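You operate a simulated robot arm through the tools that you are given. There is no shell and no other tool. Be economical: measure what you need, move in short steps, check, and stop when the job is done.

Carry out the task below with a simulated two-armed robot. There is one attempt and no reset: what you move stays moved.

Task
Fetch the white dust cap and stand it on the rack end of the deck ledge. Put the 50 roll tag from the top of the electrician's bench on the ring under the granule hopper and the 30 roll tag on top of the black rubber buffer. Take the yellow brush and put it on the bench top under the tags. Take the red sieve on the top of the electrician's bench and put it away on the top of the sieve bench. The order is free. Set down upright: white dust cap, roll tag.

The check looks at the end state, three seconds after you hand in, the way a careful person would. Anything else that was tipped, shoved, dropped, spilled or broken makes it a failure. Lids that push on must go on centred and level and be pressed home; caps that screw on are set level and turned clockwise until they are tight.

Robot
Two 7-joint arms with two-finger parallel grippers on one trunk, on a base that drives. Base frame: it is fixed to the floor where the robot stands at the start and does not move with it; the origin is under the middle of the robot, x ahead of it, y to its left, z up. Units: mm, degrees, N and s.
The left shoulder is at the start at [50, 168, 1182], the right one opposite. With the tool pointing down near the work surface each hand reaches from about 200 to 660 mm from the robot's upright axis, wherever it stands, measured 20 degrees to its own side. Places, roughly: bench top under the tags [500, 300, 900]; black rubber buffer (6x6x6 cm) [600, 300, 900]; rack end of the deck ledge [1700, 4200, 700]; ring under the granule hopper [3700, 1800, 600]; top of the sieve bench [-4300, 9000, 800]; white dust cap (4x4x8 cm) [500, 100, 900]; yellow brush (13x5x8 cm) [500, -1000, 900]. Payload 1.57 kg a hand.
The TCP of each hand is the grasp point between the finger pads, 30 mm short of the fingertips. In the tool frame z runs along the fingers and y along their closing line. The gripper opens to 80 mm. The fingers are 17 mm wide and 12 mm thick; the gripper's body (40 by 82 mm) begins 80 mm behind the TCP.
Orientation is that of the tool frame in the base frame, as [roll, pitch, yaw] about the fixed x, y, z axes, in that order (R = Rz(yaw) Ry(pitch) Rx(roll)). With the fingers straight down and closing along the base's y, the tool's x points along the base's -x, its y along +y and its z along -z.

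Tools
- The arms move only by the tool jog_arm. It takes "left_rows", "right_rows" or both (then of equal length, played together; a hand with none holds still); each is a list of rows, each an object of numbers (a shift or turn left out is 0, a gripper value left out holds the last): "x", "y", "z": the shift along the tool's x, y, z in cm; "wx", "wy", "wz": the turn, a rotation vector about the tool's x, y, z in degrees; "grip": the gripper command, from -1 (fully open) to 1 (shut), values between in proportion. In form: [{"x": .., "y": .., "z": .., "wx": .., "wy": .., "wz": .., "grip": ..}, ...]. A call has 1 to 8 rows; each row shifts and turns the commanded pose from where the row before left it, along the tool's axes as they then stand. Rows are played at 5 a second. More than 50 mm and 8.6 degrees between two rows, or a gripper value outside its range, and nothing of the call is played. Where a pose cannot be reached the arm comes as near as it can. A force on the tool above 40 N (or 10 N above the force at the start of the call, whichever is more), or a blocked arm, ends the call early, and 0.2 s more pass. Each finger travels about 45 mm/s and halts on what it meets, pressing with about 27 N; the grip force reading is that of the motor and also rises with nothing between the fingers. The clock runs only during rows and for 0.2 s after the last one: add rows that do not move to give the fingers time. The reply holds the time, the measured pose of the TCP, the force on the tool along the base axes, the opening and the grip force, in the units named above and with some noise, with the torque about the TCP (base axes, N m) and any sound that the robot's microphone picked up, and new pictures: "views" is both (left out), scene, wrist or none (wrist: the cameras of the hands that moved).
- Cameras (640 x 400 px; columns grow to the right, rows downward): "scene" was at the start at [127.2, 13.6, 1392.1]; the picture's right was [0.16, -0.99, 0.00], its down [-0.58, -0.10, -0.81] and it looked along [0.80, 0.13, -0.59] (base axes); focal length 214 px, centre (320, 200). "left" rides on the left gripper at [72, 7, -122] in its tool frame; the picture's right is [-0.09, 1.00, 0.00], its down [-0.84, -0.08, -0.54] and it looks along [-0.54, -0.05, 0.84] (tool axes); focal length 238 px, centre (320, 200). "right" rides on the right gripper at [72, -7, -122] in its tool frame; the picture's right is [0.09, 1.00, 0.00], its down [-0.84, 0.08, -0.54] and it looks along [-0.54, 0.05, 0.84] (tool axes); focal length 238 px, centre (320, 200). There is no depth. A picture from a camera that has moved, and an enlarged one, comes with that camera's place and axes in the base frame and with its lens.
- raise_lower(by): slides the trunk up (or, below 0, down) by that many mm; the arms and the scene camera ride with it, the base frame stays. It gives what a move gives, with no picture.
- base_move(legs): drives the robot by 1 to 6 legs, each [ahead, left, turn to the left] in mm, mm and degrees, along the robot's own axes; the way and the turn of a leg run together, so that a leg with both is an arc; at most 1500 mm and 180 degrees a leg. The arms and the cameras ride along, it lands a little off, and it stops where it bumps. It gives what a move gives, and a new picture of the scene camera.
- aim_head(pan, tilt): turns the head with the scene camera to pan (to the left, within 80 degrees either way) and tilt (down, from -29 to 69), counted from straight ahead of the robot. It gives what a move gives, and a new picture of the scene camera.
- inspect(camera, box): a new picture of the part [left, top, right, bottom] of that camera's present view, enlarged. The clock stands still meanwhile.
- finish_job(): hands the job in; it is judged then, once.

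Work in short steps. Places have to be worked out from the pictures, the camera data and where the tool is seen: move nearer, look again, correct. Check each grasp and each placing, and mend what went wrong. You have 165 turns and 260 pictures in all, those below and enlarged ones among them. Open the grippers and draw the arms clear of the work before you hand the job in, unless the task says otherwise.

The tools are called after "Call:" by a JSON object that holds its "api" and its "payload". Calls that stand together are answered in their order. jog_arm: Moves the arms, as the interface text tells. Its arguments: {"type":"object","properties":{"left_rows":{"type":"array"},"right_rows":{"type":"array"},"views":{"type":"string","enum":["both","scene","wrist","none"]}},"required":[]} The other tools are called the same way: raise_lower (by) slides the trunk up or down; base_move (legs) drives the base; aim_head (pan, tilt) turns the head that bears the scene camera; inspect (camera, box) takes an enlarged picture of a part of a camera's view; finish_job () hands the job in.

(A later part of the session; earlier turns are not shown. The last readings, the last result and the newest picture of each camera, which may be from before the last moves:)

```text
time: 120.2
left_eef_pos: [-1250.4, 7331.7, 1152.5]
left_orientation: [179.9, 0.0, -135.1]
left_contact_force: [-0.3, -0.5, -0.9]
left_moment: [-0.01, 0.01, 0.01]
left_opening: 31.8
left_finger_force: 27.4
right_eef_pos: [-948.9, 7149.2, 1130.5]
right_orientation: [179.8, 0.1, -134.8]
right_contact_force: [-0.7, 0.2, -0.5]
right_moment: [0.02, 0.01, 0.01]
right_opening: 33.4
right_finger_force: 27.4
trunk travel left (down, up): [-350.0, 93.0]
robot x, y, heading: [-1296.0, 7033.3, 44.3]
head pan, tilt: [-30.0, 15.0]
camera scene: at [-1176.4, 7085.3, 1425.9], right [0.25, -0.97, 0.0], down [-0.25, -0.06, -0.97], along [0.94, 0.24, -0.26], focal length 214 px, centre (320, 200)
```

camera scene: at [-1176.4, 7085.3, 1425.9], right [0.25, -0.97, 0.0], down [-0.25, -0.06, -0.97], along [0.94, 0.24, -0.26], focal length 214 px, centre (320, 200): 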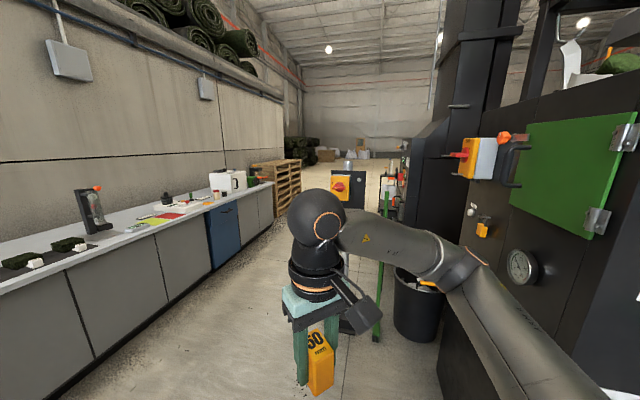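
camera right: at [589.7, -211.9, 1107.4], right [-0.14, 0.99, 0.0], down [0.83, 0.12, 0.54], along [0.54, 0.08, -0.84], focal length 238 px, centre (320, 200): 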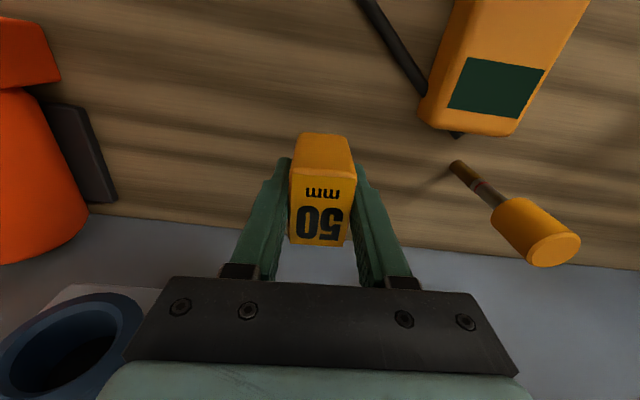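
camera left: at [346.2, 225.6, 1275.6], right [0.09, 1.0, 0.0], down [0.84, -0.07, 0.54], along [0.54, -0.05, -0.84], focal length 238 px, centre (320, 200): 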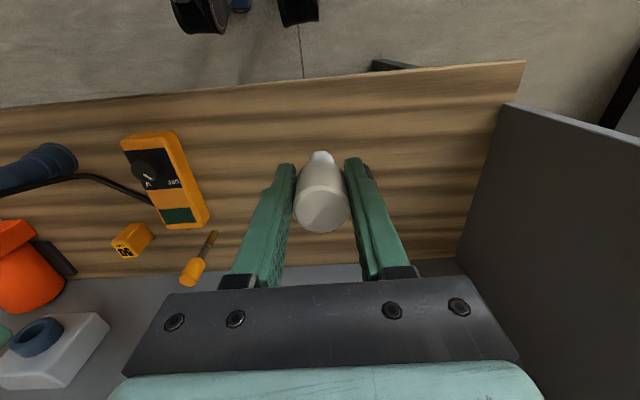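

The corridor continues between the machine and the counter. I step away from the machine toward the corridor middle, face +x, and look.

Call:
{"api": "base_move", "payload": {"legs": [[600, 600, 0], [0, 0, -44]]}}

Call:
{"api": "aim_head", "payload": {"pan": 0, "tilt": 25}}

```text
time: 126.8
left_eef_pos: [-1045.1, 8071.5, 1151.8]
left_orientation: [179.9, -0.1, -179.3]
left_contact_force: [0.2, -0.5, -0.3]
left_moment: [0.01, 0.01, -0.05]
left_opening: 31.8
left_finger_force: 27.4
right_eef_pos: [-956.8, 7729.9, 1129.9]
right_orientation: [179.9, 0.1, -179.1]
right_contact_force: [0.5, 0.5, -0.7]
right_moment: [0.01, 0.03, 0.02]
right_opening: 33.3
right_finger_force: 27.3
trunk travel left (down, up): [-350.0, 93.0]
robot x, y, heading: [-1282.8, 7890.9, 0.2]
head pan, tilt: [-30.0, 15.0]
camera scene: at [-1163.3, 7843.0, 1425.9], right [-0.5, -0.87, 0.0], down [-0.22, 0.13, -0.97], along [0.84, -0.48, -0.26], focal length 214 px, centre (320, 200)
```

scene: 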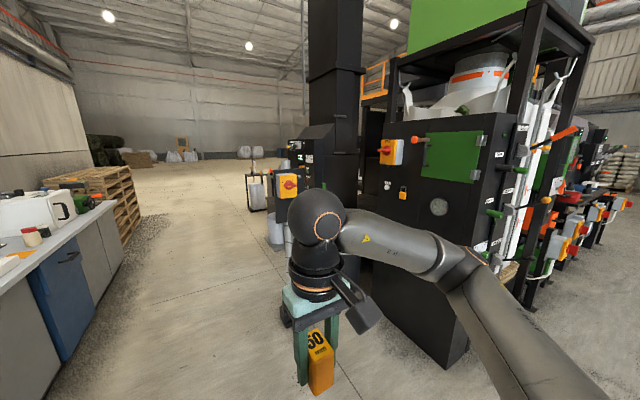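

```text
time: 127.7
left_eef_pos: [-1044.5, 8071.4, 1152.4]
left_orientation: [180.0, 0.0, -179.4]
left_contact_force: [0.0, 0.3, -0.7]
left_moment: [-0.01, -0.02, 0.0]
left_opening: 31.8
left_finger_force: 27.7
right_eef_pos: [-957.4, 7729.3, 1130.8]
right_orientation: [179.9, 0.1, -179.1]
right_contact_force: [-0.5, -0.4, -0.6]
right_moment: [0.04, -0.01, 0.0]
right_opening: 33.5
right_finger_force: 26.8
trunk travel left (down, up): [-350.0, 93.0]
robot x, y, heading: [-1287.0, 7890.1, 0.1]
head pan, tilt: [0.0, 25.0]
camera scene: at [-1152.0, 7889.8, 1409.7], right [0.0, -1.0, 0.0], down [-0.42, 0.0, -0.91], along [0.91, 0.0, -0.42], focal length 214 px, centre (320, 200)
```

scene: 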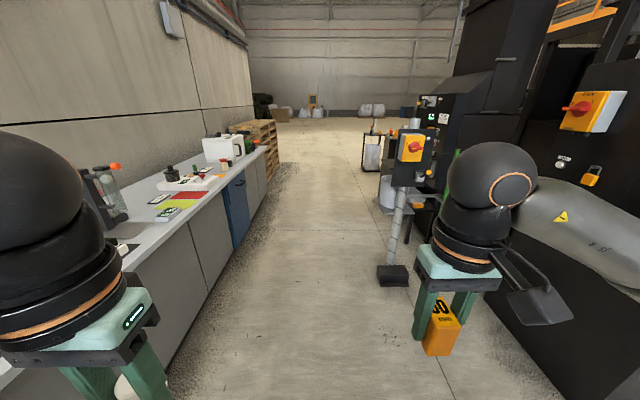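

Corridor is open left of the pillar. Drive ahead along y≈7950 to x≈1700 and look right.

Call:
{"api": "base_move", "payload": {"legs": [[1450, 80, 0], [1450, 0, 0]]}}

Call:
{"api": "aim_head", "payload": {"pan": -75, "tilt": 15}}

```text
time: 141.8
left_eef_pos: [1869.3, 8148.8, 1153.0]
left_orientation: [179.9, 0.0, 179.9]
left_contact_force: [-0.2, -0.5, -1.1]
left_moment: [-0.02, -0.01, -0.04]
left_opening: 31.8
left_finger_force: 26.6
right_eef_pos: [1952.6, 7807.3, 1130.5]
right_orientation: [179.9, 0.1, -179.9]
right_contact_force: [0.0, 0.0, 0.0]
right_moment: [-0.01, -0.02, 0.0]
right_opening: 33.3
right_finger_force: 26.7
trunk travel left (down, up): [-350.0, 93.0]
robot x, y, heading: [1626.5, 7974.6, -0.9]
head pan, tilt: [0.0, 25.0]
camera scene: at [1759.9, 7970.2, 1409.6], right [-0.01, -1.0, 0.0], down [-0.42, 0.01, -0.91], along [0.91, -0.01, -0.42], focal length 214 px, centre (320, 200)
```

scene: 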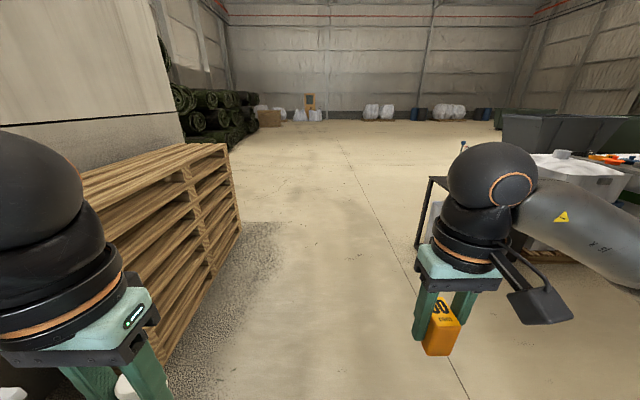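

```text
time: 143.3
left_eef_pos: [1869.9, 8149.1, 1153.5]
left_orientation: [-179.9, 0.1, 179.8]
left_contact_force: [-0.5, -0.3, -0.3]
left_moment: [0.01, -0.02, 0.0]
left_opening: 32.0
left_finger_force: 26.9
right_eef_pos: [1953.2, 7806.2, 1130.6]
right_orientation: [179.9, 0.1, -179.8]
right_contact_force: [-0.6, -0.9, -0.7]
right_moment: [-0.02, 0.01, -0.03]
right_opening: 33.2
right_finger_force: 26.5
trunk travel left (down, up): [-350.0, 93.0]
robot x, y, heading: [1624.7, 7974.6, -0.9]
head pan, tilt: [-75.0, 15.0]
camera scene: at [1690.6, 7881.0, 1425.9], right [-0.97, -0.25, 0.0], down [-0.06, 0.25, -0.97], along [0.24, -0.94, -0.26], focal length 214 px, centre (320, 200)
```

scene: 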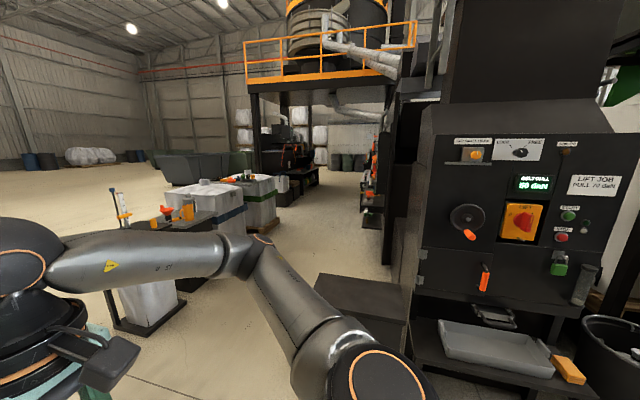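

There's an aisle down the machine's other side at x≈2650. Drive there and turn down it.

Call:
{"api": "base_move", "payload": {"legs": [[1000, 0, 0], [0, 0, -89], [1400, 0, 0]]}}

Call:
{"api": "aim_head", "payload": {"pan": -35, "tilt": 20}}

```text
time: 158.8
left_eef_pos: [2826.2, 6335.4, 1153.1]
left_orientation: [180.0, 0.0, 91.5]
left_contact_force: [-0.2, 0.6, -0.3]
left_moment: [0.02, 0.03, -0.01]
left_opening: 31.9
left_finger_force: 26.8
right_eef_pos: [2486.5, 6244.6, 1129.4]
right_orientation: [179.9, 0.1, 91.7]
right_contact_force: [-0.4, -0.6, -0.2]
right_moment: [0.01, 0.0, -0.03]
right_opening: 33.4
right_finger_force: 27.2
trunk travel left (down, up): [-350.0, 93.0]
robot x, y, heading: [2642.2, 6576.9, -89.3]
head pan, tilt: [-75.0, 15.0]
camera scene: at [2555.1, 6508.2, 1425.9], right [-0.27, 0.96, 0.0], down [0.25, 0.07, -0.97], along [-0.93, -0.26, -0.26], focal length 214 px, centre (320, 200)
```

scene: 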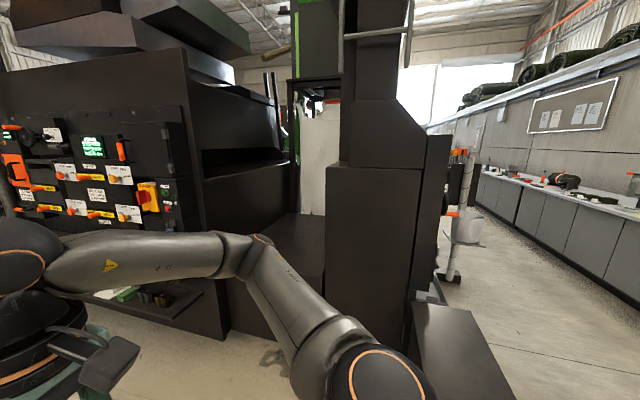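

```text
time: 159.9
left_eef_pos: [2827.1, 6335.7, 1152.6]
left_orientation: [179.9, 0.0, 91.4]
left_contact_force: [0.3, -0.5, -0.4]
left_moment: [0.0, 0.0, -0.03]
left_opening: 32.1
left_finger_force: 27.3
right_eef_pos: [2487.0, 6243.9, 1130.3]
right_orientation: [180.0, 0.2, 91.7]
right_contact_force: [-1.1, -0.1, -0.5]
right_moment: [-0.02, -0.02, -0.02]
right_opening: 33.2
right_finger_force: 27.9
trunk travel left (down, up): [-350.0, 93.0]
robot x, y, heading: [2640.6, 6573.9, -89.2]
head pan, tilt: [-35.0, 20.0]
camera scene: at [2592.5, 6456.8, 1417.7], right [-0.83, 0.56, 0.0], down [0.19, 0.28, -0.94], along [-0.53, -0.78, -0.34], focal length 214 px, centre (320, 200)
```

scene: 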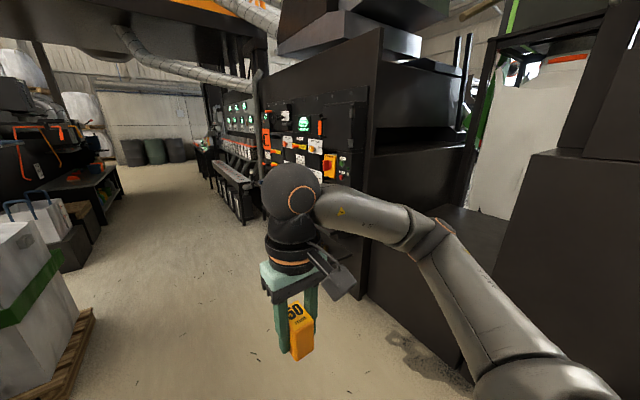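

Call:
{"api": "base_move", "payload": {"legs": [[1300, 0, -1]]}}

Call:
{"api": "aim_head", "payload": {"pan": -45, "tilt": 25}}

```text
time: 166.3
left_eef_pos: [2824.3, 5047.2, 1153.5]
left_orientation: [-180.0, -0.1, 90.2]
left_contact_force: [-0.7, -0.8, -1.1]
left_moment: [0.01, -0.03, 0.01]
left_opening: 32.0
left_finger_force: 27.5
right_eef_pos: [2482.5, 4962.7, 1131.2]
right_orientation: [179.9, 0.1, 90.4]
right_contact_force: [-0.8, -0.5, -0.7]
right_moment: [-0.01, -0.01, -0.01]
right_opening: 33.3
right_finger_force: 26.5
trunk travel left (down, up): [-350.0, 93.0]
robot x, y, heading: [2646.1, 5290.7, -90.4]
head pan, tilt: [-35.0, 20.0]
camera scene: at [2593.2, 5172.9, 1417.7], right [-0.81, 0.58, 0.0], down [0.2, 0.28, -0.94], along [-0.55, -0.77, -0.34], focal length 214 px, centre (320, 200)
```

scene: 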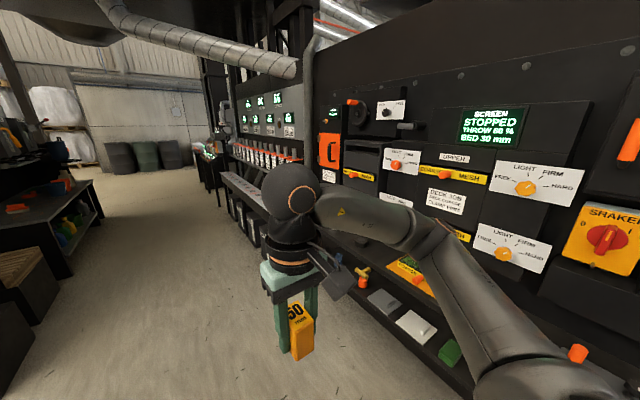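

```text
time: 167.1
left_eef_pos: [2823.8, 5047.5, 1152.6]
left_orientation: [-179.9, -0.1, 90.1]
left_contact_force: [0.8, 0.1, 0.0]
left_moment: [0.0, -0.02, -0.03]
left_opening: 31.8
left_finger_force: 26.9
right_eef_pos: [2482.2, 4962.3, 1131.3]
right_orientation: [179.9, 0.0, 90.4]
right_contact_force: [0.0, 0.7, -1.2]
right_moment: [-0.05, -0.01, -0.01]
right_opening: 33.2
right_finger_force: 27.2
trunk travel left (down, up): [-350.0, 93.0]
robot x, y, heading: [2650.3, 5287.6, -90.5]
head pan, tilt: [-45.0, 25.0]
camera scene: at [2581.6, 5184.3, 1409.7], right [-0.7, 0.71, 0.0], down [0.3, 0.3, -0.91], along [-0.65, -0.64, -0.42], focal length 214 px, centre (320, 200)
```

scene: 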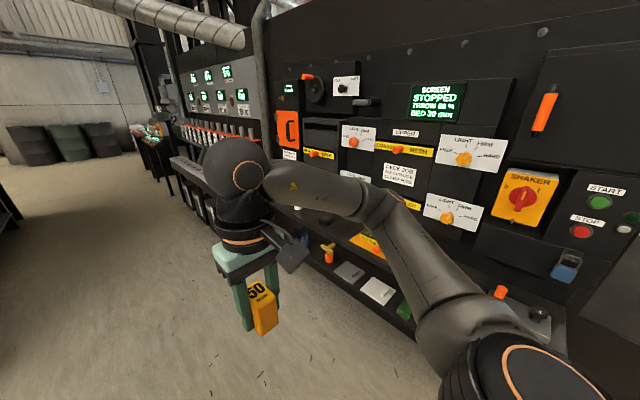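

The ledge below the screen panel is it; the rack is at its left (lower y) end. Drive alongside and turn to face it.

Call:
{"api": "base_move", "payload": {"legs": [[930, 0, 0], [0, 0, -89.5]]}}

Call:
{"api": "aim_head", "payload": {"pan": 5, "tilt": 35}}

```text
time: 175.7
left_eef_pos: [2393.5, 4191.1, 1153.1]
left_orientation: [179.9, 0.0, 0.3]
left_contact_force: [0.3, 0.0, 1.0]
left_moment: [0.01, 0.0, 0.0]
left_opening: 31.7
left_finger_force: 26.5
right_eef_pos: [2308.0, 4532.1, 1130.7]
right_orientation: [179.8, 0.1, 0.6]
right_contact_force: [1.2, -0.6, -1.0]
right_moment: [-0.01, -0.02, 0.04]
right_opening: 33.2
right_finger_force: 27.1
trunk travel left (down, up): [-350.0, 93.0]
robot x, y, heading: [2637.1, 4370.7, 179.9]
head pan, tilt: [-45.0, 25.0]
camera scene: at [2532.0, 4434.5, 1409.6], right [0.71, 0.7, 0.0], down [0.3, -0.3, -0.91], along [-0.64, 0.64, -0.42], focal length 214 px, centre (320, 200)
```

scene: 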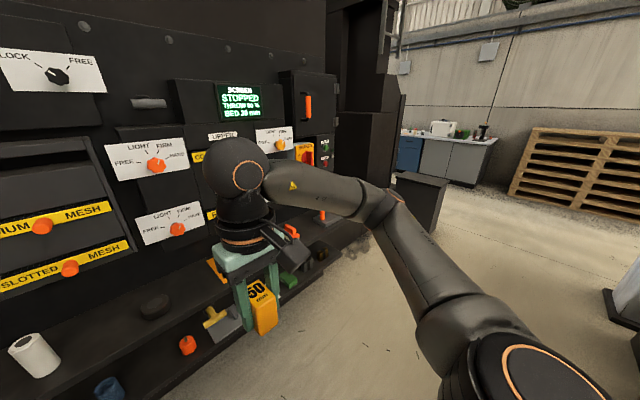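

```text
time: 176.9
left_eef_pos: [2394.1, 4189.7, 1153.8]
left_orientation: [-180.0, 0.0, 0.3]
left_contact_force: [0.1, -0.4, -0.3]
left_moment: [0.01, -0.01, -0.01]
left_opening: 31.8
left_finger_force: 27.2
right_eef_pos: [2308.1, 4532.3, 1130.2]
right_orientation: [179.8, 0.1, 0.6]
right_contact_force: [0.3, 0.4, 0.0]
right_moment: [0.03, 0.01, 0.02]
right_opening: 33.3
right_finger_force: 27.4
trunk travel left (down, up): [-350.0, 93.0]
robot x, y, heading: [2636.7, 4368.8, 179.8]
head pan, tilt: [5.0, 35.0]
camera scene: at [2509.0, 4361.8, 1393.9], right [-0.08, 1.0, 0.0], down [0.57, 0.05, -0.82], along [-0.82, -0.07, -0.57], focal length 214 px, centre (320, 200)
```

scene: 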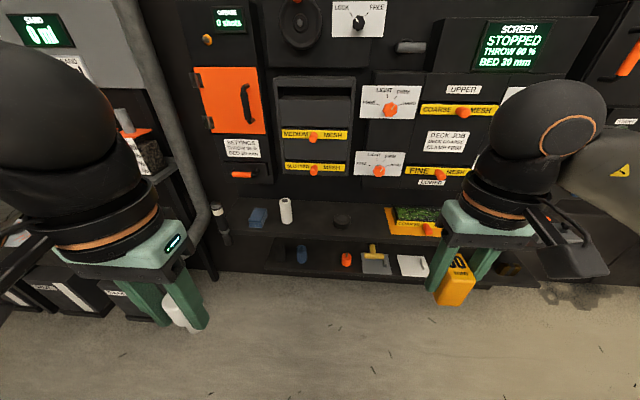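

The ledge (z≈700) lies ahead; [1700, 4200] falls in the gap between the white roll and the black puck. Zoom in.

Call:
{"api": "inspect", "payload": {"camera": "scene", "box": [195, 170, 445, 290]}}

```text
2.56 times, centred on (320, 230) of scene
camera zoom: at [2509.0, 4361.8, 1393.9], right [-0.08, 1.0, 0.0], down [0.57, 0.05, -0.82], along [-0.82, -0.07, -0.57], focal length 549 px, centre (320, 123)
```

zoom: 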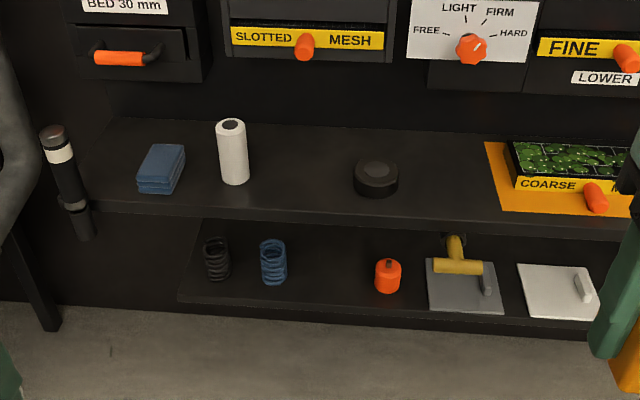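

Drive ahead 400 and lower the trunk 100 mm for the placement at about (1745, 4220).

Call:
{"api": "base_move", "payload": {"legs": [[400, 0, 0]]}}

Call:
{"api": "raise_lower", "payload": {"by": -110}}

Call:
{"api": "aim_head", "payload": {"pan": 15, "tilt": 50}}

```text
time: 179.4
left_eef_pos: [1991.2, 4194.7, 1152.9]
left_orientation: [-180.0, 0.1, 0.1]
left_contact_force: [0.3, -0.1, -0.2]
left_moment: [0.01, -0.03, 0.02]
left_opening: 31.9
left_finger_force: 27.4
right_eef_pos: [1906.6, 4536.3, 1130.4]
right_orientation: [180.0, 0.1, 0.4]
right_contact_force: [0.4, 0.1, -0.2]
right_moment: [0.0, -0.02, 0.02]
right_opening: 33.5
right_finger_force: 27.0
trunk travel left (down, up): [-350.0, 93.0]
robot x, y, heading: [2234.6, 4369.4, 179.4]
head pan, tilt: [5.0, 35.0]
camera scene: at [2105.4, 4365.2, 1393.8], right [-0.08, 1.0, 0.0], down [0.57, 0.04, -0.82], along [-0.82, -0.06, -0.57], focal length 214 px, centre (320, 200)
```

scene: 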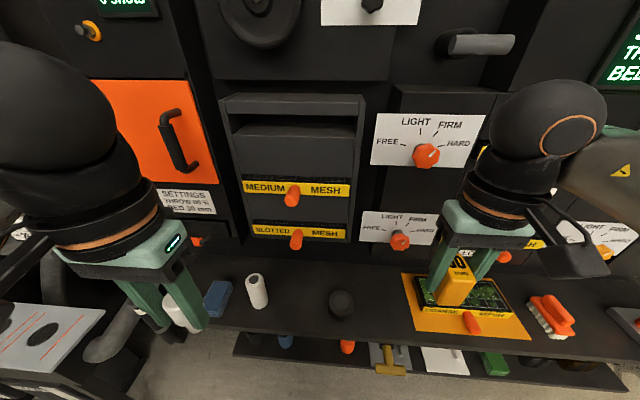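

```text
time: 180.8
left_eef_pos: [1991.1, 4195.6, 1042.4]
left_orientation: [-179.9, 0.1, 0.1]
left_contact_force: [0.3, -1.1, -0.2]
left_moment: [-0.03, 0.01, 0.0]
left_opening: 32.0
left_finger_force: 27.3
right_eef_pos: [1905.9, 4536.8, 1020.5]
right_orientation: [179.9, 0.2, 0.5]
right_contact_force: [1.2, 0.8, -1.4]
right_moment: [-0.01, -0.02, 0.01]
right_opening: 33.1
right_finger_force: 27.0
trunk travel left (down, up): [-240.0, 203.0]
robot x, y, heading: [2236.2, 4370.5, 179.4]
head pan, tilt: [5.0, 35.0]
```

```text
time: 181.6
left_eef_pos: [1992.1, 4193.8, 1042.9]
left_orientation: [179.9, 0.0, 0.1]
left_contact_force: [-0.3, 0.1, -1.0]
left_moment: [0.01, 0.0, 0.0]
left_opening: 31.9
left_finger_force: 27.1
right_eef_pos: [1907.2, 4535.9, 1020.6]
right_orientation: [179.8, 0.2, 0.3]
right_contact_force: [-0.3, 0.3, -1.5]
right_moment: [0.01, 0.0, 0.06]
right_opening: 33.3
right_finger_force: 26.4
trunk travel left (down, up): [-240.0, 203.0]
robot x, y, heading: [2228.4, 4373.1, 179.4]
head pan, tilt: [15.0, 50.0]
camera scene: at [2119.1, 4352.8, 1262.2], right [-0.25, 0.97, 0.0], down [0.74, 0.19, -0.64], along [-0.62, -0.16, -0.77], focal length 214 px, centre (320, 200)
```

scene: 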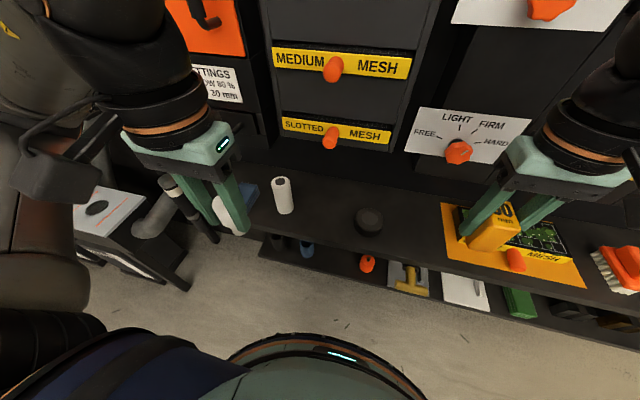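

Move the left hand forward over the gap between roll and puck.

Call:
{"api": "jog_arm", "payload": {"left_rows": [{"x": -4.7, "y": -0.6}, {"x": -4.7, "y": -0.6}, {"x": -4.7, "y": -0.6}, {"x": -4.7, "y": -0.6}, {"x": -4.7, "y": -0.5}, {"z": 4.8}, {"z": 4.8}, {}], "views": "both"}}

```text
time: 183.4
left_eef_pos: [1755.7, 4222.6, 947.3]
left_orientation: [180.0, 0.1, 0.1]
left_contact_force: [0.2, 0.1, -0.4]
left_moment: [0.02, -0.05, -0.02]
left_opening: 32.0
left_finger_force: 27.5
right_eef_pos: [1906.7, 4536.9, 1020.0]
right_orientation: [179.9, 0.2, 0.4]
right_contact_force: [-0.6, -0.4, -0.6]
right_moment: [0.08, 0.02, -0.02]
right_opening: 33.0
right_finger_force: 26.9
trunk travel left (down, up): [-240.0, 203.0]
robot x, y, heading: [2229.7, 4370.3, 179.2]
head pan, tilt: [15.0, 50.0]
camera scene: at [2119.2, 4352.8, 1262.2], right [-0.25, 0.97, 0.0], down [0.74, 0.19, -0.64], along [-0.62, -0.16, -0.77], focal length 214 px, centre (320, 200)
camera left: at [1827.9, 4216.5, 1069.7], right [-0.09, -1.0, 0.0], down [-0.84, 0.08, 0.54], along [-0.54, 0.05, -0.84], focal length 238 px, centre (320, 200)
```

scene: 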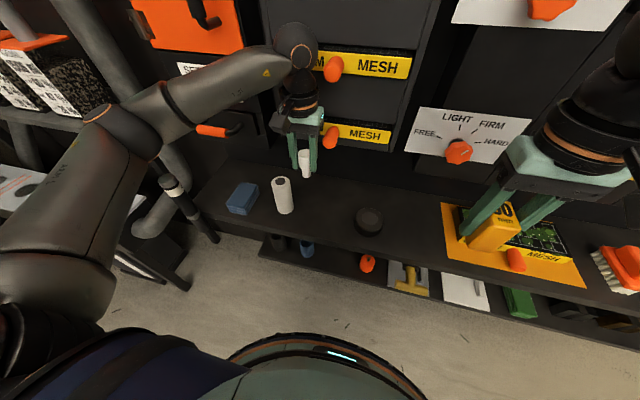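
left: 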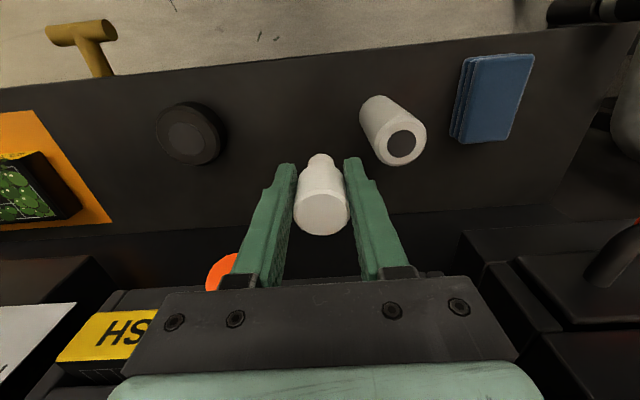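

Roll, puck and knob are clear. Shift slightly away from the roll and descend to near the ledge.

Call:
{"api": "jog_arm", "payload": {"left_rows": [{"y": -0.8, "x": 0.5}, {"z": 4.8}, {"z": 4.8}, {"z": 4.8}, {"z": 1.6}, {}], "views": "both"}}

```text
time: 184.8
left_eef_pos: [1760.4, 4231.5, 787.6]
left_orientation: [180.0, 0.1, 0.1]
left_contact_force: [0.1, 0.8, 0.9]
left_moment: [0.0, -0.01, -0.02]
left_opening: 31.9
left_finger_force: 27.1
right_eef_pos: [1904.9, 4537.0, 1020.6]
right_orientation: [179.9, 0.1, 0.4]
right_contact_force: [0.6, 0.0, -0.2]
right_moment: [0.03, -0.01, 0.0]
right_opening: 33.3
right_finger_force: 27.1
trunk travel left (down, up): [-240.0, 203.0]
robot x, y, heading: [2234.2, 4373.7, 179.5]
head pan, tilt: [15.0, 50.0]
camera scene: at [2119.2, 4352.8, 1262.1], right [-0.25, 0.97, 0.0], down [0.74, 0.19, -0.64], along [-0.62, -0.16, -0.77], focal length 214 px, centre (320, 200)
camera left: at [1832.1, 4226.0, 910.4], right [-0.09, -1.0, 0.0], down [-0.84, 0.08, 0.54], along [-0.54, 0.05, -0.84], focal length 238 px, centre (320, 200)
```

scene: 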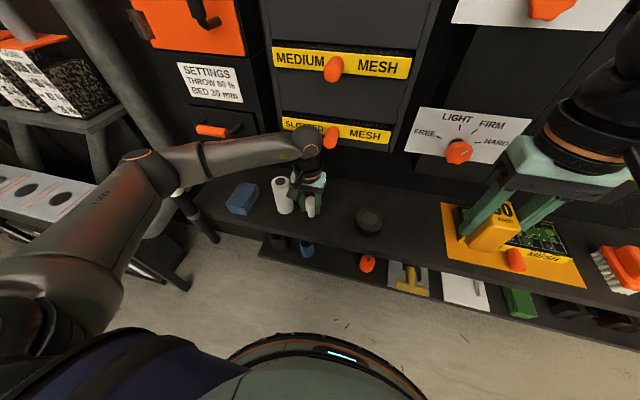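
left: 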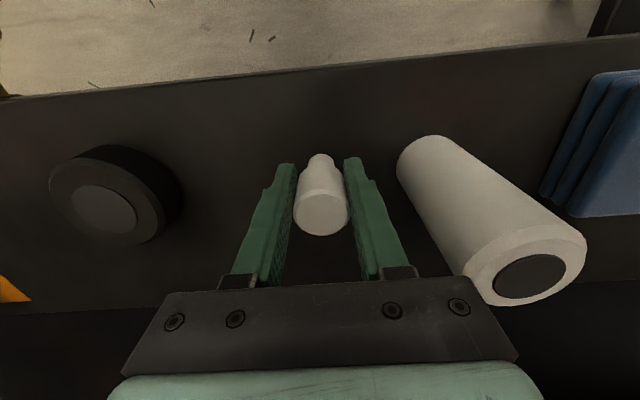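

Call:
{"api": "jog_arm", "payload": {"left_rows": [{"z": 0.8}, {"z": 0.5}, {"z": 0.3}, {"z": 0.3}, {}], "views": "none"}}

Call:
{"api": "inspect", "payload": {"camera": "scene", "box": [250, 130, 380, 250]}}

```text
time: 185.8
left_eef_pos: [1758.9, 4231.6, 776.6]
left_orientation: [-179.8, 0.8, 0.0]
left_contact_force: [8.6, -2.2, 16.7]
left_moment: [-0.2, -0.35, 0.02]
left_opening: 31.7
left_finger_force: 27.0
right_eef_pos: [1907.2, 4536.5, 1020.8]
right_orientation: [180.0, 0.3, 0.5]
right_contact_force: [0.5, -0.2, 0.1]
right_moment: [0.01, 0.03, 0.01]
right_opening: 33.4
right_finger_force: 26.9
trunk travel left (down, up): [-240.0, 203.0]
robot x, y, heading: [2232.3, 4371.9, 179.5]
head pan, tilt: [15.0, 50.0]
stopped in row 4 (left hand): the force on the tool passed its limit (the readings are from after the stop); the commanded pose is now the measured one
```

```text
3.33 times, centred on (315, 190) of scene
camera zoom: at [2121.5, 4352.7, 1262.2], right [-0.25, 0.97, 0.0], down [0.74, 0.19, -0.64], along [-0.62, -0.16, -0.76], focal length 715 px, centre (337, 233)
```

zoom: 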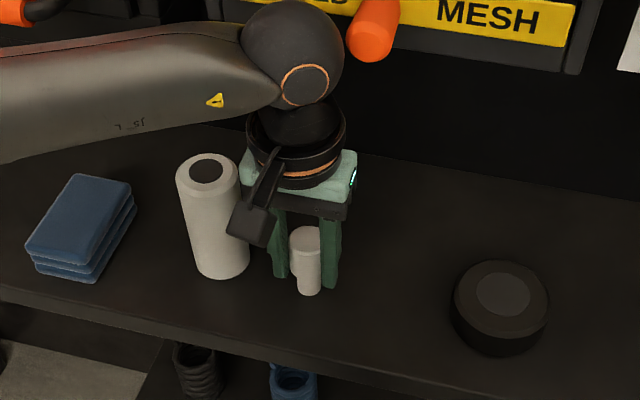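

Contact at ledge height ≈718. Ease up a couple of mm to a light touch.

Call:
{"api": "jog_arm", "payload": {"left_rows": [{"z": -0.25}, {}, {}], "views": "none"}}

```text
time: 186.6
left_eef_pos: [1759.1, 4231.9, 777.6]
left_orientation: [-179.8, 0.7, 0.2]
left_contact_force: [4.8, 0.6, 7.4]
left_moment: [0.04, -0.13, 0.01]
left_opening: 32.0
left_finger_force: 27.2
right_eef_pos: [1906.6, 4535.4, 1020.0]
right_orientation: [179.9, 0.1, 0.4]
right_contact_force: [-0.6, 0.0, -0.8]
right_moment: [-0.01, 0.03, -0.04]
right_opening: 33.6
right_finger_force: 27.2
trunk travel left (down, up): [-240.0, 203.0]
robot x, y, heading: [2232.8, 4373.2, 179.3]
head pan, tilt: [15.0, 50.0]
```

Call:
{"api": "jog_arm", "payload": {"left_rows": [{"z": -0.1, "wy": 0.7, "wx": -0.2}, {}, {"grip": 0.1}, {"grip": -0.3}, {}, {}], "views": "wrist"}}

Call:
{"api": "inspect", "payload": {"camera": "scene", "box": [250, 130, 380, 250]}}

```text
time: 187.9
left_eef_pos: [1757.6, 4229.9, 776.8]
left_orientation: [179.8, -0.2, 0.2]
left_contact_force: [0.6, 1.1, 0.3]
left_moment: [0.0, 0.0, 0.01]
left_opening: 52.0
left_finger_force: 0.0
right_eef_pos: [1906.0, 4536.0, 1020.7]
right_orientation: [179.9, 0.1, 0.4]
right_contact_force: [-0.5, 0.2, -0.5]
right_moment: [0.01, 0.03, 0.0]
right_opening: 33.2
right_finger_force: 26.7
trunk travel left (down, up): [-240.0, 203.0]
robot x, y, heading: [2233.2, 4368.9, 179.6]
head pan, tilt: [15.0, 50.0]
camera left: at [1829.2, 4224.7, 900.4], right [-0.09, -1.0, 0.0], down [-0.84, 0.08, 0.54], along [-0.54, 0.05, -0.84], focal length 238 px, centre (320, 200)
```

left: 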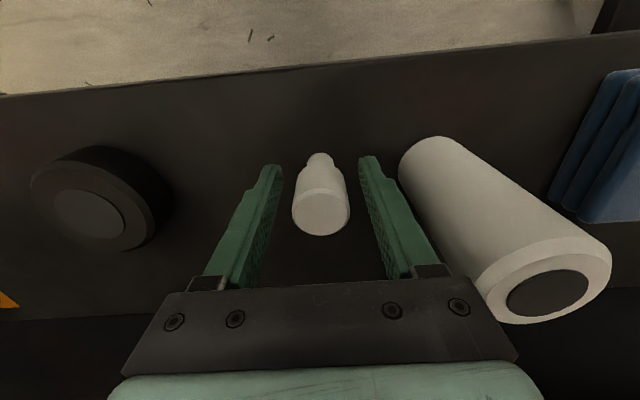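

```text
3.33 times, centred on (315, 190) of scene
camera zoom: at [2119.3, 4352.7, 1262.1], right [-0.25, 0.97, 0.0], down [0.74, 0.19, -0.64], along [-0.62, -0.16, -0.77], focal length 715 px, centre (337, 233)
```

zoom: 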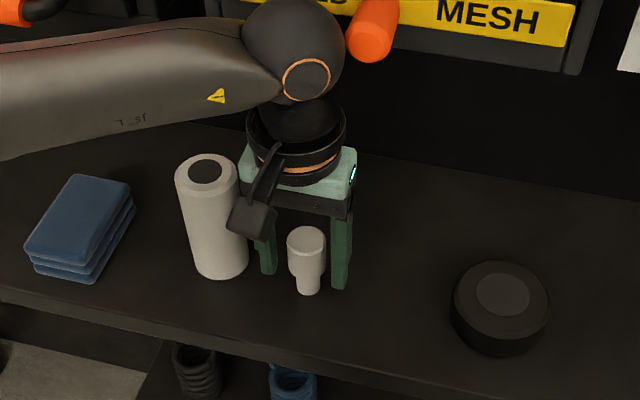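

The cap stands upright on its own. Raise the left hand and retract, then back off.

Call:
{"api": "jog_arm", "payload": {"left_rows": [{"z": -3}, {"z": -4.8}, {"z": -4.8}, {"z": -4.8}, {"z": -4.8, "x": 1}, {"x": 4.9}, {"x": 4.9}, {"x": 4.9}], "views": "scene"}}

```text
time: 189.8
left_eef_pos: [1916.6, 4230.0, 999.7]
left_orientation: [179.9, -0.1, 0.3]
left_contact_force: [-0.6, -0.4, -0.2]
left_moment: [0.01, -0.03, -0.01]
left_opening: 51.9
left_finger_force: 0.0
right_eef_pos: [1907.9, 4534.6, 1021.1]
right_orientation: [179.9, 0.1, 0.5]
right_contact_force: [0.5, -0.6, 0.9]
right_moment: [0.01, 0.03, 0.02]
right_opening: 33.4
right_finger_force: 27.3
trunk travel left (down, up): [-240.0, 203.0]
robot x, y, heading: [2229.0, 4371.0, 179.4]
head pan, tilt: [15.0, 50.0]
camera scene: at [2119.5, 4352.6, 1262.2], right [-0.25, 0.97, 0.0], down [0.74, 0.19, -0.64], along [-0.62, -0.16, -0.77], focal length 214 px, centre (320, 200)
```

scene: 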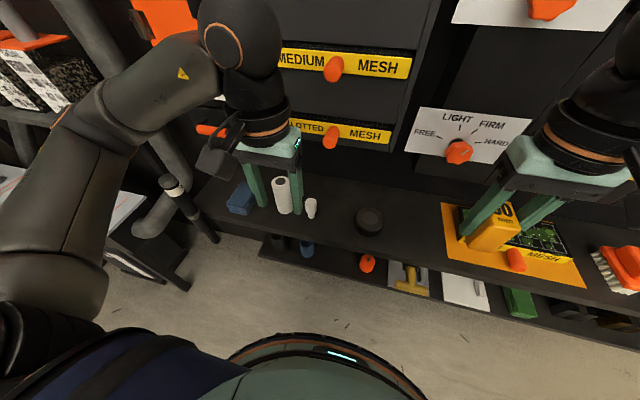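

Cap stands beside the roll. Back off, turn down the aisle, and look for the granule hopper.

Call:
{"api": "base_move", "payload": {"legs": [[-420, 0, 0], [0, 0, 90], [700, 0, 0]]}}

Call:
{"api": "aim_head", "payload": {"pan": 25, "tilt": 15}}

```text
time: 199.5
left_eef_pos: [2763.5, 3356.9, 998.7]
left_orientation: [179.8, 0.0, 88.6]
left_contact_force: [0.1, -0.5, 0.5]
left_moment: [-0.02, -0.01, 0.01]
left_opening: 51.8
left_finger_force: 0.1
right_eef_pos: [2459.1, 3356.1, 1020.4]
right_orientation: [179.9, 0.1, 88.8]
right_contact_force: [0.2, -0.2, -0.9]
right_moment: [0.01, 0.02, -0.01]
right_opening: 33.1
right_finger_force: 27.2
trunk travel left (down, up): [-240.0, 203.0]
robot x, y, heading: [2632.1, 3679.4, -92.3]
head pan, tilt: [15.0, 50.0]
camera scene: at [2649.8, 3561.3, 1262.1], right [-0.97, -0.22, 0.0], down [-0.17, 0.75, -0.64], along [0.14, -0.63, -0.77], focal length 214 px, centre (320, 200)
```

scene: 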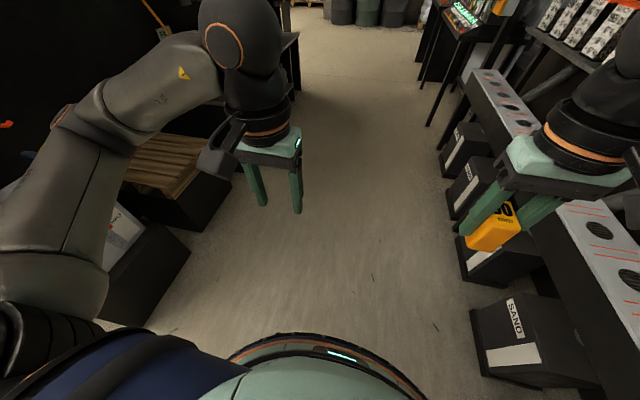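

```text
time: 200.5
left_eef_pos: [2764.2, 3355.4, 999.8]
left_orientation: [179.9, 0.0, 88.6]
left_contact_force: [-1.1, 0.5, 0.0]
left_moment: [0.02, 0.01, -0.01]
left_opening: 51.8
left_finger_force: 0.0
right_eef_pos: [2461.1, 3354.4, 1020.9]
right_orientation: [179.9, 0.2, 88.8]
right_contact_force: [0.1, -0.4, -1.1]
right_moment: [-0.01, 0.0, -0.02]
right_opening: 33.6
right_finger_force: 27.1
trunk travel left (down, up): [-240.0, 203.0]
robot x, y, heading: [2633.6, 3680.4, -91.9]
head pan, tilt: [25.0, 15.0]
camera scene: at [2668.9, 3550.5, 1315.8], right [-0.92, -0.39, 0.0], down [-0.1, 0.24, -0.97], along [0.38, -0.89, -0.26], focal length 214 px, centre (320, 200)
```

scene: 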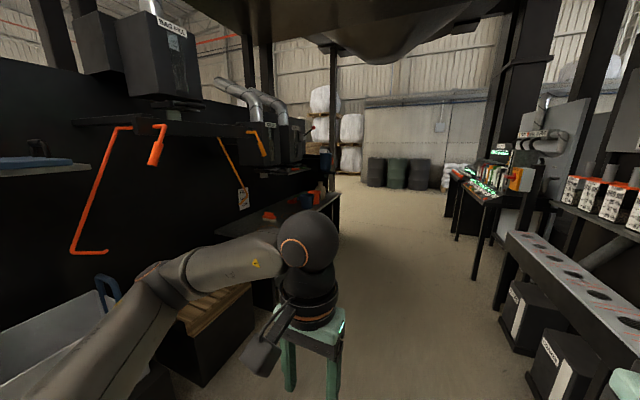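

Call:
{"api": "base_move", "payload": {"legs": [[1300, 0, 2]]}}

Call:
{"api": "aim_head", "payload": {"pan": 65, "tilt": 20}}

```text
time: 207.1
left_eef_pos: [2747.2, 2062.0, 999.4]
left_orientation: [179.8, -0.1, 90.4]
left_contact_force: [0.4, -0.5, 0.5]
left_moment: [0.02, 0.0, -0.03]
left_opening: 52.2
left_finger_force: 0.0
right_eef_pos: [2442.8, 2051.3, 1019.8]
right_orientation: [179.9, 0.1, 90.6]
right_contact_force: [-0.3, 0.2, -0.4]
right_moment: [0.03, 0.01, -0.02]
right_opening: 33.3
right_finger_force: 26.8
trunk travel left (down, up): [-240.0, 203.0]
robot x, y, heading: [2605.8, 2377.1, -90.5]
head pan, tilt: [25.0, 15.0]
camera scene: at [2645.3, 2252.9, 1315.9], right [-0.91, -0.42, 0.0], down [-0.11, 0.24, -0.97], along [0.4, -0.88, -0.26], focal length 214 px, centre (320, 200)
```

scene: 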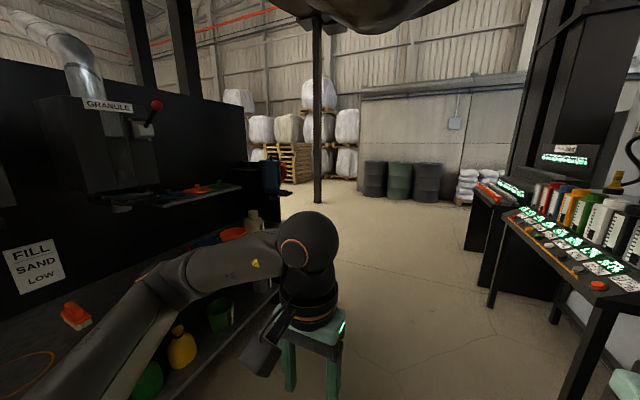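

```text
time: 208.1
left_eef_pos: [2746.4, 2061.7, 999.2]
left_orientation: [-180.0, 0.0, 90.5]
left_contact_force: [-0.4, 0.4, -0.2]
left_moment: [-0.01, 0.02, -0.03]
left_opening: 52.3
left_finger_force: 0.0
right_eef_pos: [2443.3, 2051.0, 1021.1]
right_orientation: [179.9, 0.0, 90.7]
right_contact_force: [0.4, -0.2, -0.2]
right_moment: [-0.01, -0.01, -0.03]
right_opening: 33.6
right_finger_force: 27.1
trunk travel left (down, up): [-240.0, 203.0]
robot x, y, heading: [2604.4, 2379.3, -90.2]
head pan, tilt: [65.0, 20.0]
camera scene: at [2690.4, 2298.1, 1307.7], right [-0.43, -0.9, 0.0], down [-0.31, 0.15, -0.94], along [0.85, -0.4, -0.34], focal length 214 px, centre (320, 200)
```

scene: 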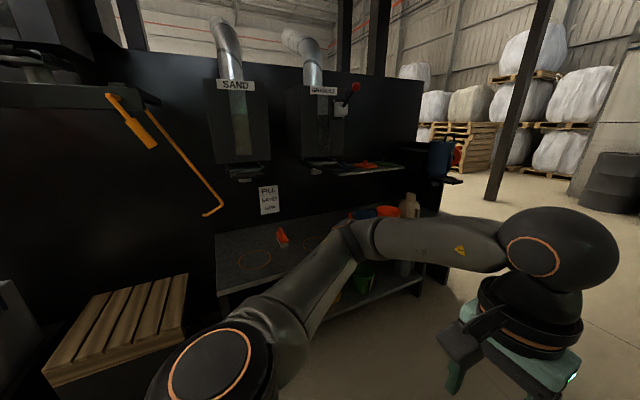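

I see the SAND and GRANULE hoppers over a bench with painted rings. Drive to y≈1950 and face the bench.

Call:
{"api": "base_move", "payload": {"legs": [[430, 0, 0], [0, 0, 90.5]]}}

Call:
{"api": "aim_head", "payload": {"pan": -8, "tilt": 30}}

```text
time: 214.6
left_eef_pos: [2917.4, 2099.8, 998.7]
left_orientation: [-180.0, 0.0, -178.9]
left_contact_force: [0.3, -0.9, 0.0]
left_moment: [-0.03, 0.0, 0.03]
left_opening: 52.0
left_finger_force: 0.1
right_eef_pos: [2931.6, 1794.8, 1020.3]
right_orientation: [179.8, 0.0, -178.6]
right_contact_force: [0.9, 0.2, -0.5]
right_moment: [0.02, -0.02, 0.01]
right_opening: 33.2
right_finger_force: 27.3
trunk travel left (down, up): [-240.0, 203.0]
robot x, y, heading: [2600.6, 1955.8, 0.4]
head pan, tilt: [65.0, 20.0]
camera scene: at [2681.9, 2037.9, 1307.7], right [0.91, -0.41, 0.0], down [-0.14, -0.31, -0.94], along [0.39, 0.85, -0.34], focal length 214 px, centre (320, 200)
```

scene: 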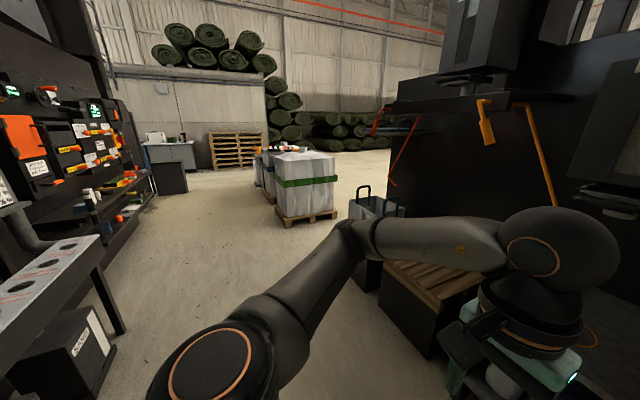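

```text
time: 216.1
left_eef_pos: [2917.2, 2099.1, 999.8]
left_orientation: [-180.0, 0.1, -178.7]
left_contact_force: [0.5, 0.0, 0.7]
left_moment: [-0.01, -0.03, 0.01]
left_opening: 51.9
left_finger_force: 0.1
right_eef_pos: [2931.3, 1794.6, 1019.8]
right_orientation: [179.9, 0.1, -178.6]
right_contact_force: [0.8, 0.5, 0.1]
right_moment: [-0.03, -0.01, 0.0]
right_opening: 33.2
right_finger_force: 27.3
trunk travel left (down, up): [-240.0, 203.0]
robot x, y, heading: [2600.2, 1952.4, 0.4]
head pan, tilt: [-8.0, 30.0]
camera scene: at [2732.9, 1941.4, 1291.7], right [-0.13, -0.99, 0.0], down [-0.5, 0.07, -0.87], along [0.86, -0.11, -0.5], focal length 214 px, centre (320, 200)
```

scene: 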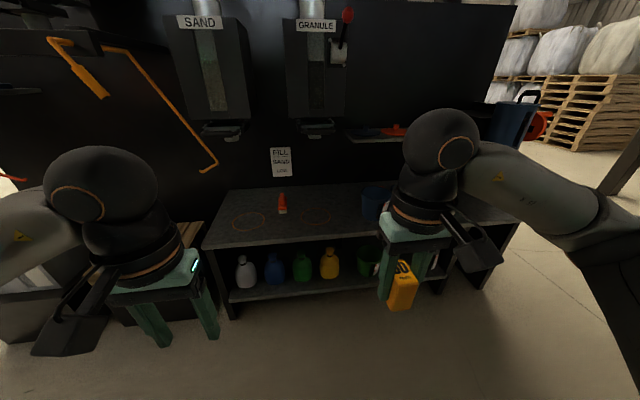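

The ring under the granule hopper is at ≈(3743, 1836, z≈600). Drive ahead and lower the trunk.

Call:
{"api": "base_move", "payload": {"legs": [[590, 0, 0]]}}

Call:
{"api": "raise_lower", "payload": {"by": -130}}

Call:
{"api": "aim_head", "payload": {"pan": -10, "tilt": 40}}

```text
time: 219.2
left_eef_pos: [3487.0, 2104.4, 998.0]
left_orientation: [-180.0, 0.0, -178.9]
left_contact_force: [-0.2, -0.6, -0.4]
left_moment: [-0.02, 0.0, -0.02]
left_opening: 52.0
left_finger_force: 0.1
right_eef_pos: [3496.7, 1799.9, 1020.2]
right_orientation: [-179.8, -0.3, -177.9]
right_contact_force: [-5.4, -1.7, 0.1]
right_moment: [0.09, -0.49, -0.08]
right_opening: 33.4
right_finger_force: 27.0
trunk travel left (down, up): [-240.0, 203.0]
robot x, y, heading: [3171.6, 1958.5, 0.4]
head pan, tilt: [-8.0, 30.0]
stopped in leg 1: the force on the tool passed its limit (the readings are from after the stop); the commanded pose is now the measured one
camera scene: at [3302.2, 1946.3, 1291.8], right [-0.13, -0.99, 0.0], down [-0.5, 0.07, -0.87], along [0.86, -0.11, -0.5], focal length 214 px, centre (320, 200)
```

scene: 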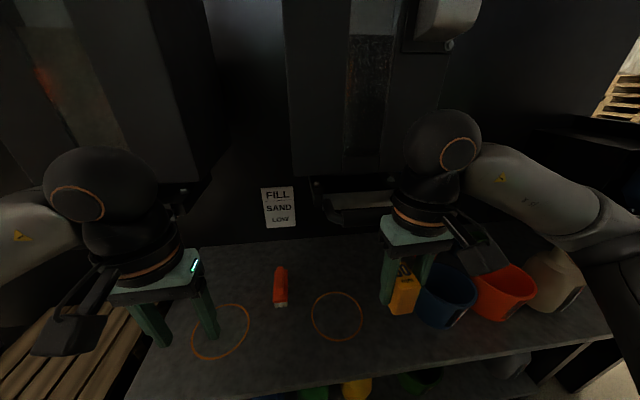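

```text
time: 220.8
left_eef_pos: [3487.0, 2103.8, 868.6]
left_orientation: [-180.0, 0.0, -178.8]
left_contact_force: [-0.1, 0.5, 1.0]
left_moment: [0.01, -0.01, -0.03]
left_opening: 52.0
left_finger_force: 0.0
right_eef_pos: [3496.1, 1798.7, 890.6]
right_orientation: [-179.7, -0.4, -177.9]
right_contact_force: [-0.2, -0.2, -0.5]
right_moment: [0.01, -0.02, 0.01]
right_opening: 33.3
right_finger_force: 27.3
trunk travel left (down, up): [-110.0, 333.0]
robot x, y, heading: [3173.6, 1958.9, 0.6]
head pan, tilt: [-8.0, 30.0]
```

```text
time: 221.5
left_eef_pos: [3487.6, 2103.7, 869.8]
left_orientation: [180.0, -0.1, -178.7]
left_contact_force: [0.1, 0.1, 0.6]
left_moment: [0.01, 0.01, 0.01]
left_opening: 52.0
left_finger_force: 0.0
right_eef_pos: [3496.2, 1800.3, 890.1]
right_orientation: [-179.7, -0.4, -177.9]
right_contact_force: [-0.3, -0.1, 0.6]
right_moment: [-0.05, 0.01, 0.0]
right_opening: 33.4
right_finger_force: 27.1
trunk travel left (down, up): [-110.0, 333.0]
robot x, y, heading: [3171.0, 1960.8, 0.4]
head pan, tilt: [-10.0, 40.0]
camera scene: at [3297.2, 1944.3, 1146.4], right [-0.17, -0.99, 0.0], down [-0.63, 0.11, -0.77], along [0.76, -0.13, -0.64], focal length 214 px, centre (320, 200)
```

scene: 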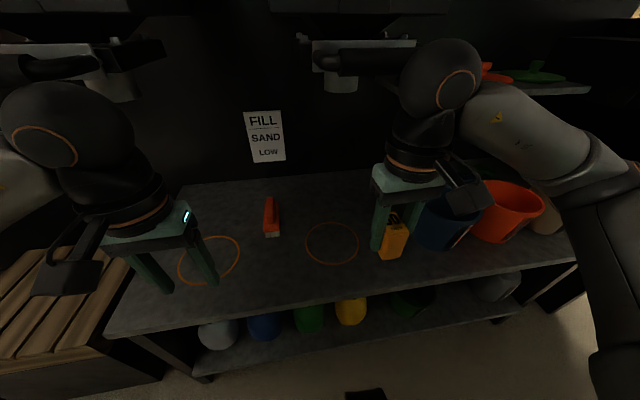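

The right hand touched something during the drive (force limit). Inspect the hopper gates to be sure nothing was moved.

Call:
{"api": "inspect", "payload": {"camera": "scene", "box": [270, 0, 480, 130]}}

Call:
{"api": "inspect", "payload": {"camera": "scene", "box": [0, 0, 210, 130]}}

Call:
{"api": "inspect", "payload": {"camera": "right", "box": [0, 0, 640, 400]}}

```text
3.05 times, centred on (375, 65) of scene
camera zoom: at [3297.2, 1944.3, 1146.4], right [-0.17, -0.99, 0.0], down [-0.63, 0.11, -0.77], along [0.76, -0.13, -0.64], focal length 654 px, centre (152, 611)
```

zoom: 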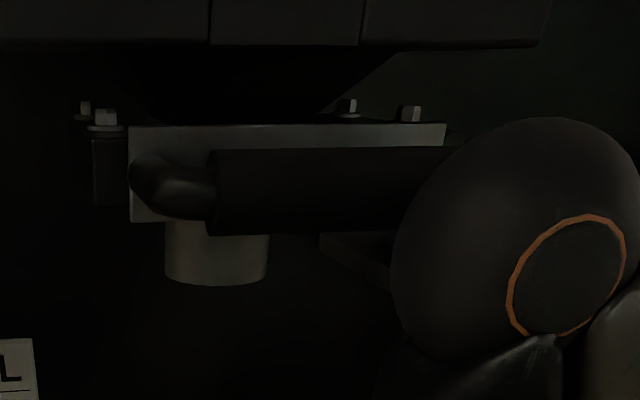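

```text
3.05 times, centred on (105, 65) of scene
camera zoom: at [3297.2, 1944.3, 1146.4], right [-0.17, -0.99, 0.0], down [-0.63, 0.11, -0.77], along [0.76, -0.13, -0.64], focal length 654 px, centre (975, 611)
```

zoom: 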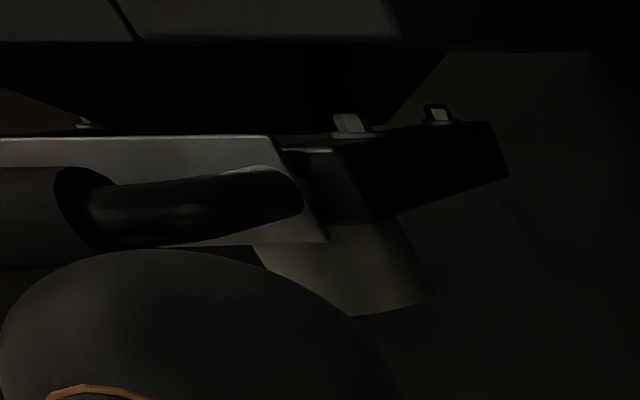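

```text
1.00 times, centred on (320, 200) of right
camera zoom: at [3426.8, 1790.8, 1012.6], right [-0.13, 0.99, 0.0], down [0.84, 0.11, 0.54], along [0.53, 0.07, -0.84], focal length 238 px, centre (320, 200)
```

zoom: 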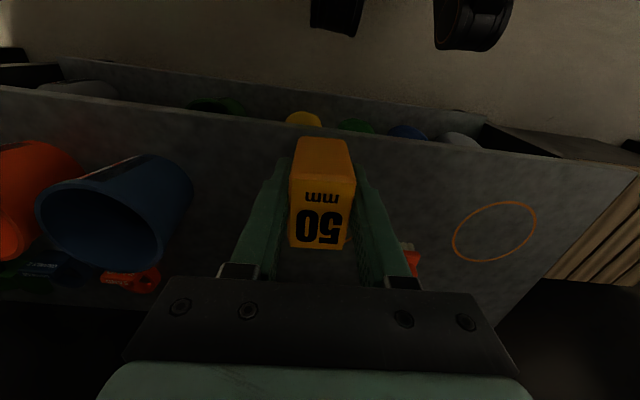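

Nothing looks displaced (slide gate handle is in place). Lower the hand in front first, below the gate height, then go under toward the ring at ≈(3710, 1838).

Call:
{"api": "jog_arm", "payload": {"right_rows": [{"z": 4.8}, {"z": 4.8}, {"z": 4.8}, {"z": 3.8}, {"x": -4.8, "y": 0.8}, {"x": -4.8, "y": 0.8}, {}], "views": "both"}}

```text
time: 223.1
left_eef_pos: [3487.7, 2104.9, 869.7]
left_orientation: [-180.0, 0.0, -178.8]
left_contact_force: [0.1, 0.1, -0.6]
left_moment: [-0.02, 0.0, 0.01]
left_opening: 52.0
left_finger_force: 0.0
right_eef_pos: [3591.2, 1816.9, 707.7]
right_orientation: [-179.7, -0.4, -177.9]
right_contact_force: [-0.3, -0.2, -0.8]
right_moment: [0.01, 0.06, 0.02]
right_opening: 33.4
right_finger_force: 27.3
trunk travel left (down, up): [-110.0, 333.0]
robot x, y, heading: [3174.0, 1958.2, 0.5]
head pan, tilt: [-10.0, 40.0]
camera scene: at [3297.3, 1944.3, 1146.3], right [-0.17, -0.99, 0.0], down [-0.63, 0.11, -0.77], along [0.76, -0.13, -0.64], focal length 214 px, centre (320, 200)
camera right: at [3522.4, 1808.2, 829.5], right [-0.13, 0.99, 0.0], down [0.84, 0.11, 0.54], along [0.53, 0.07, -0.84], focal length 238 px, centre (320, 200)
```

scene: 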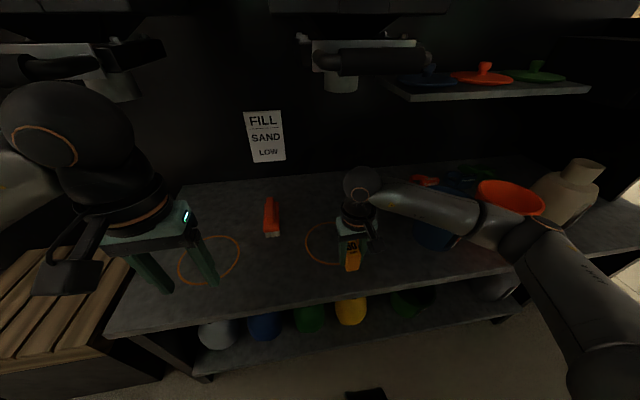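
right: 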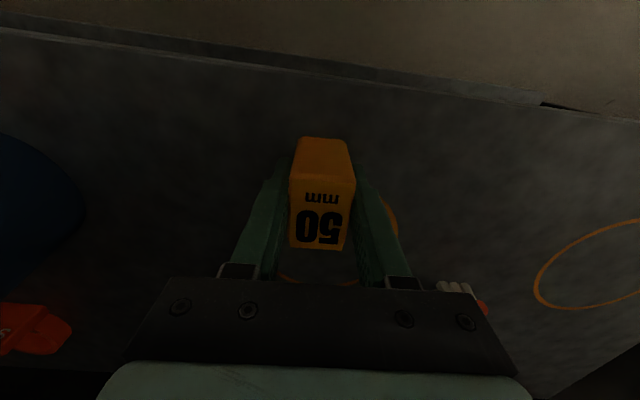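

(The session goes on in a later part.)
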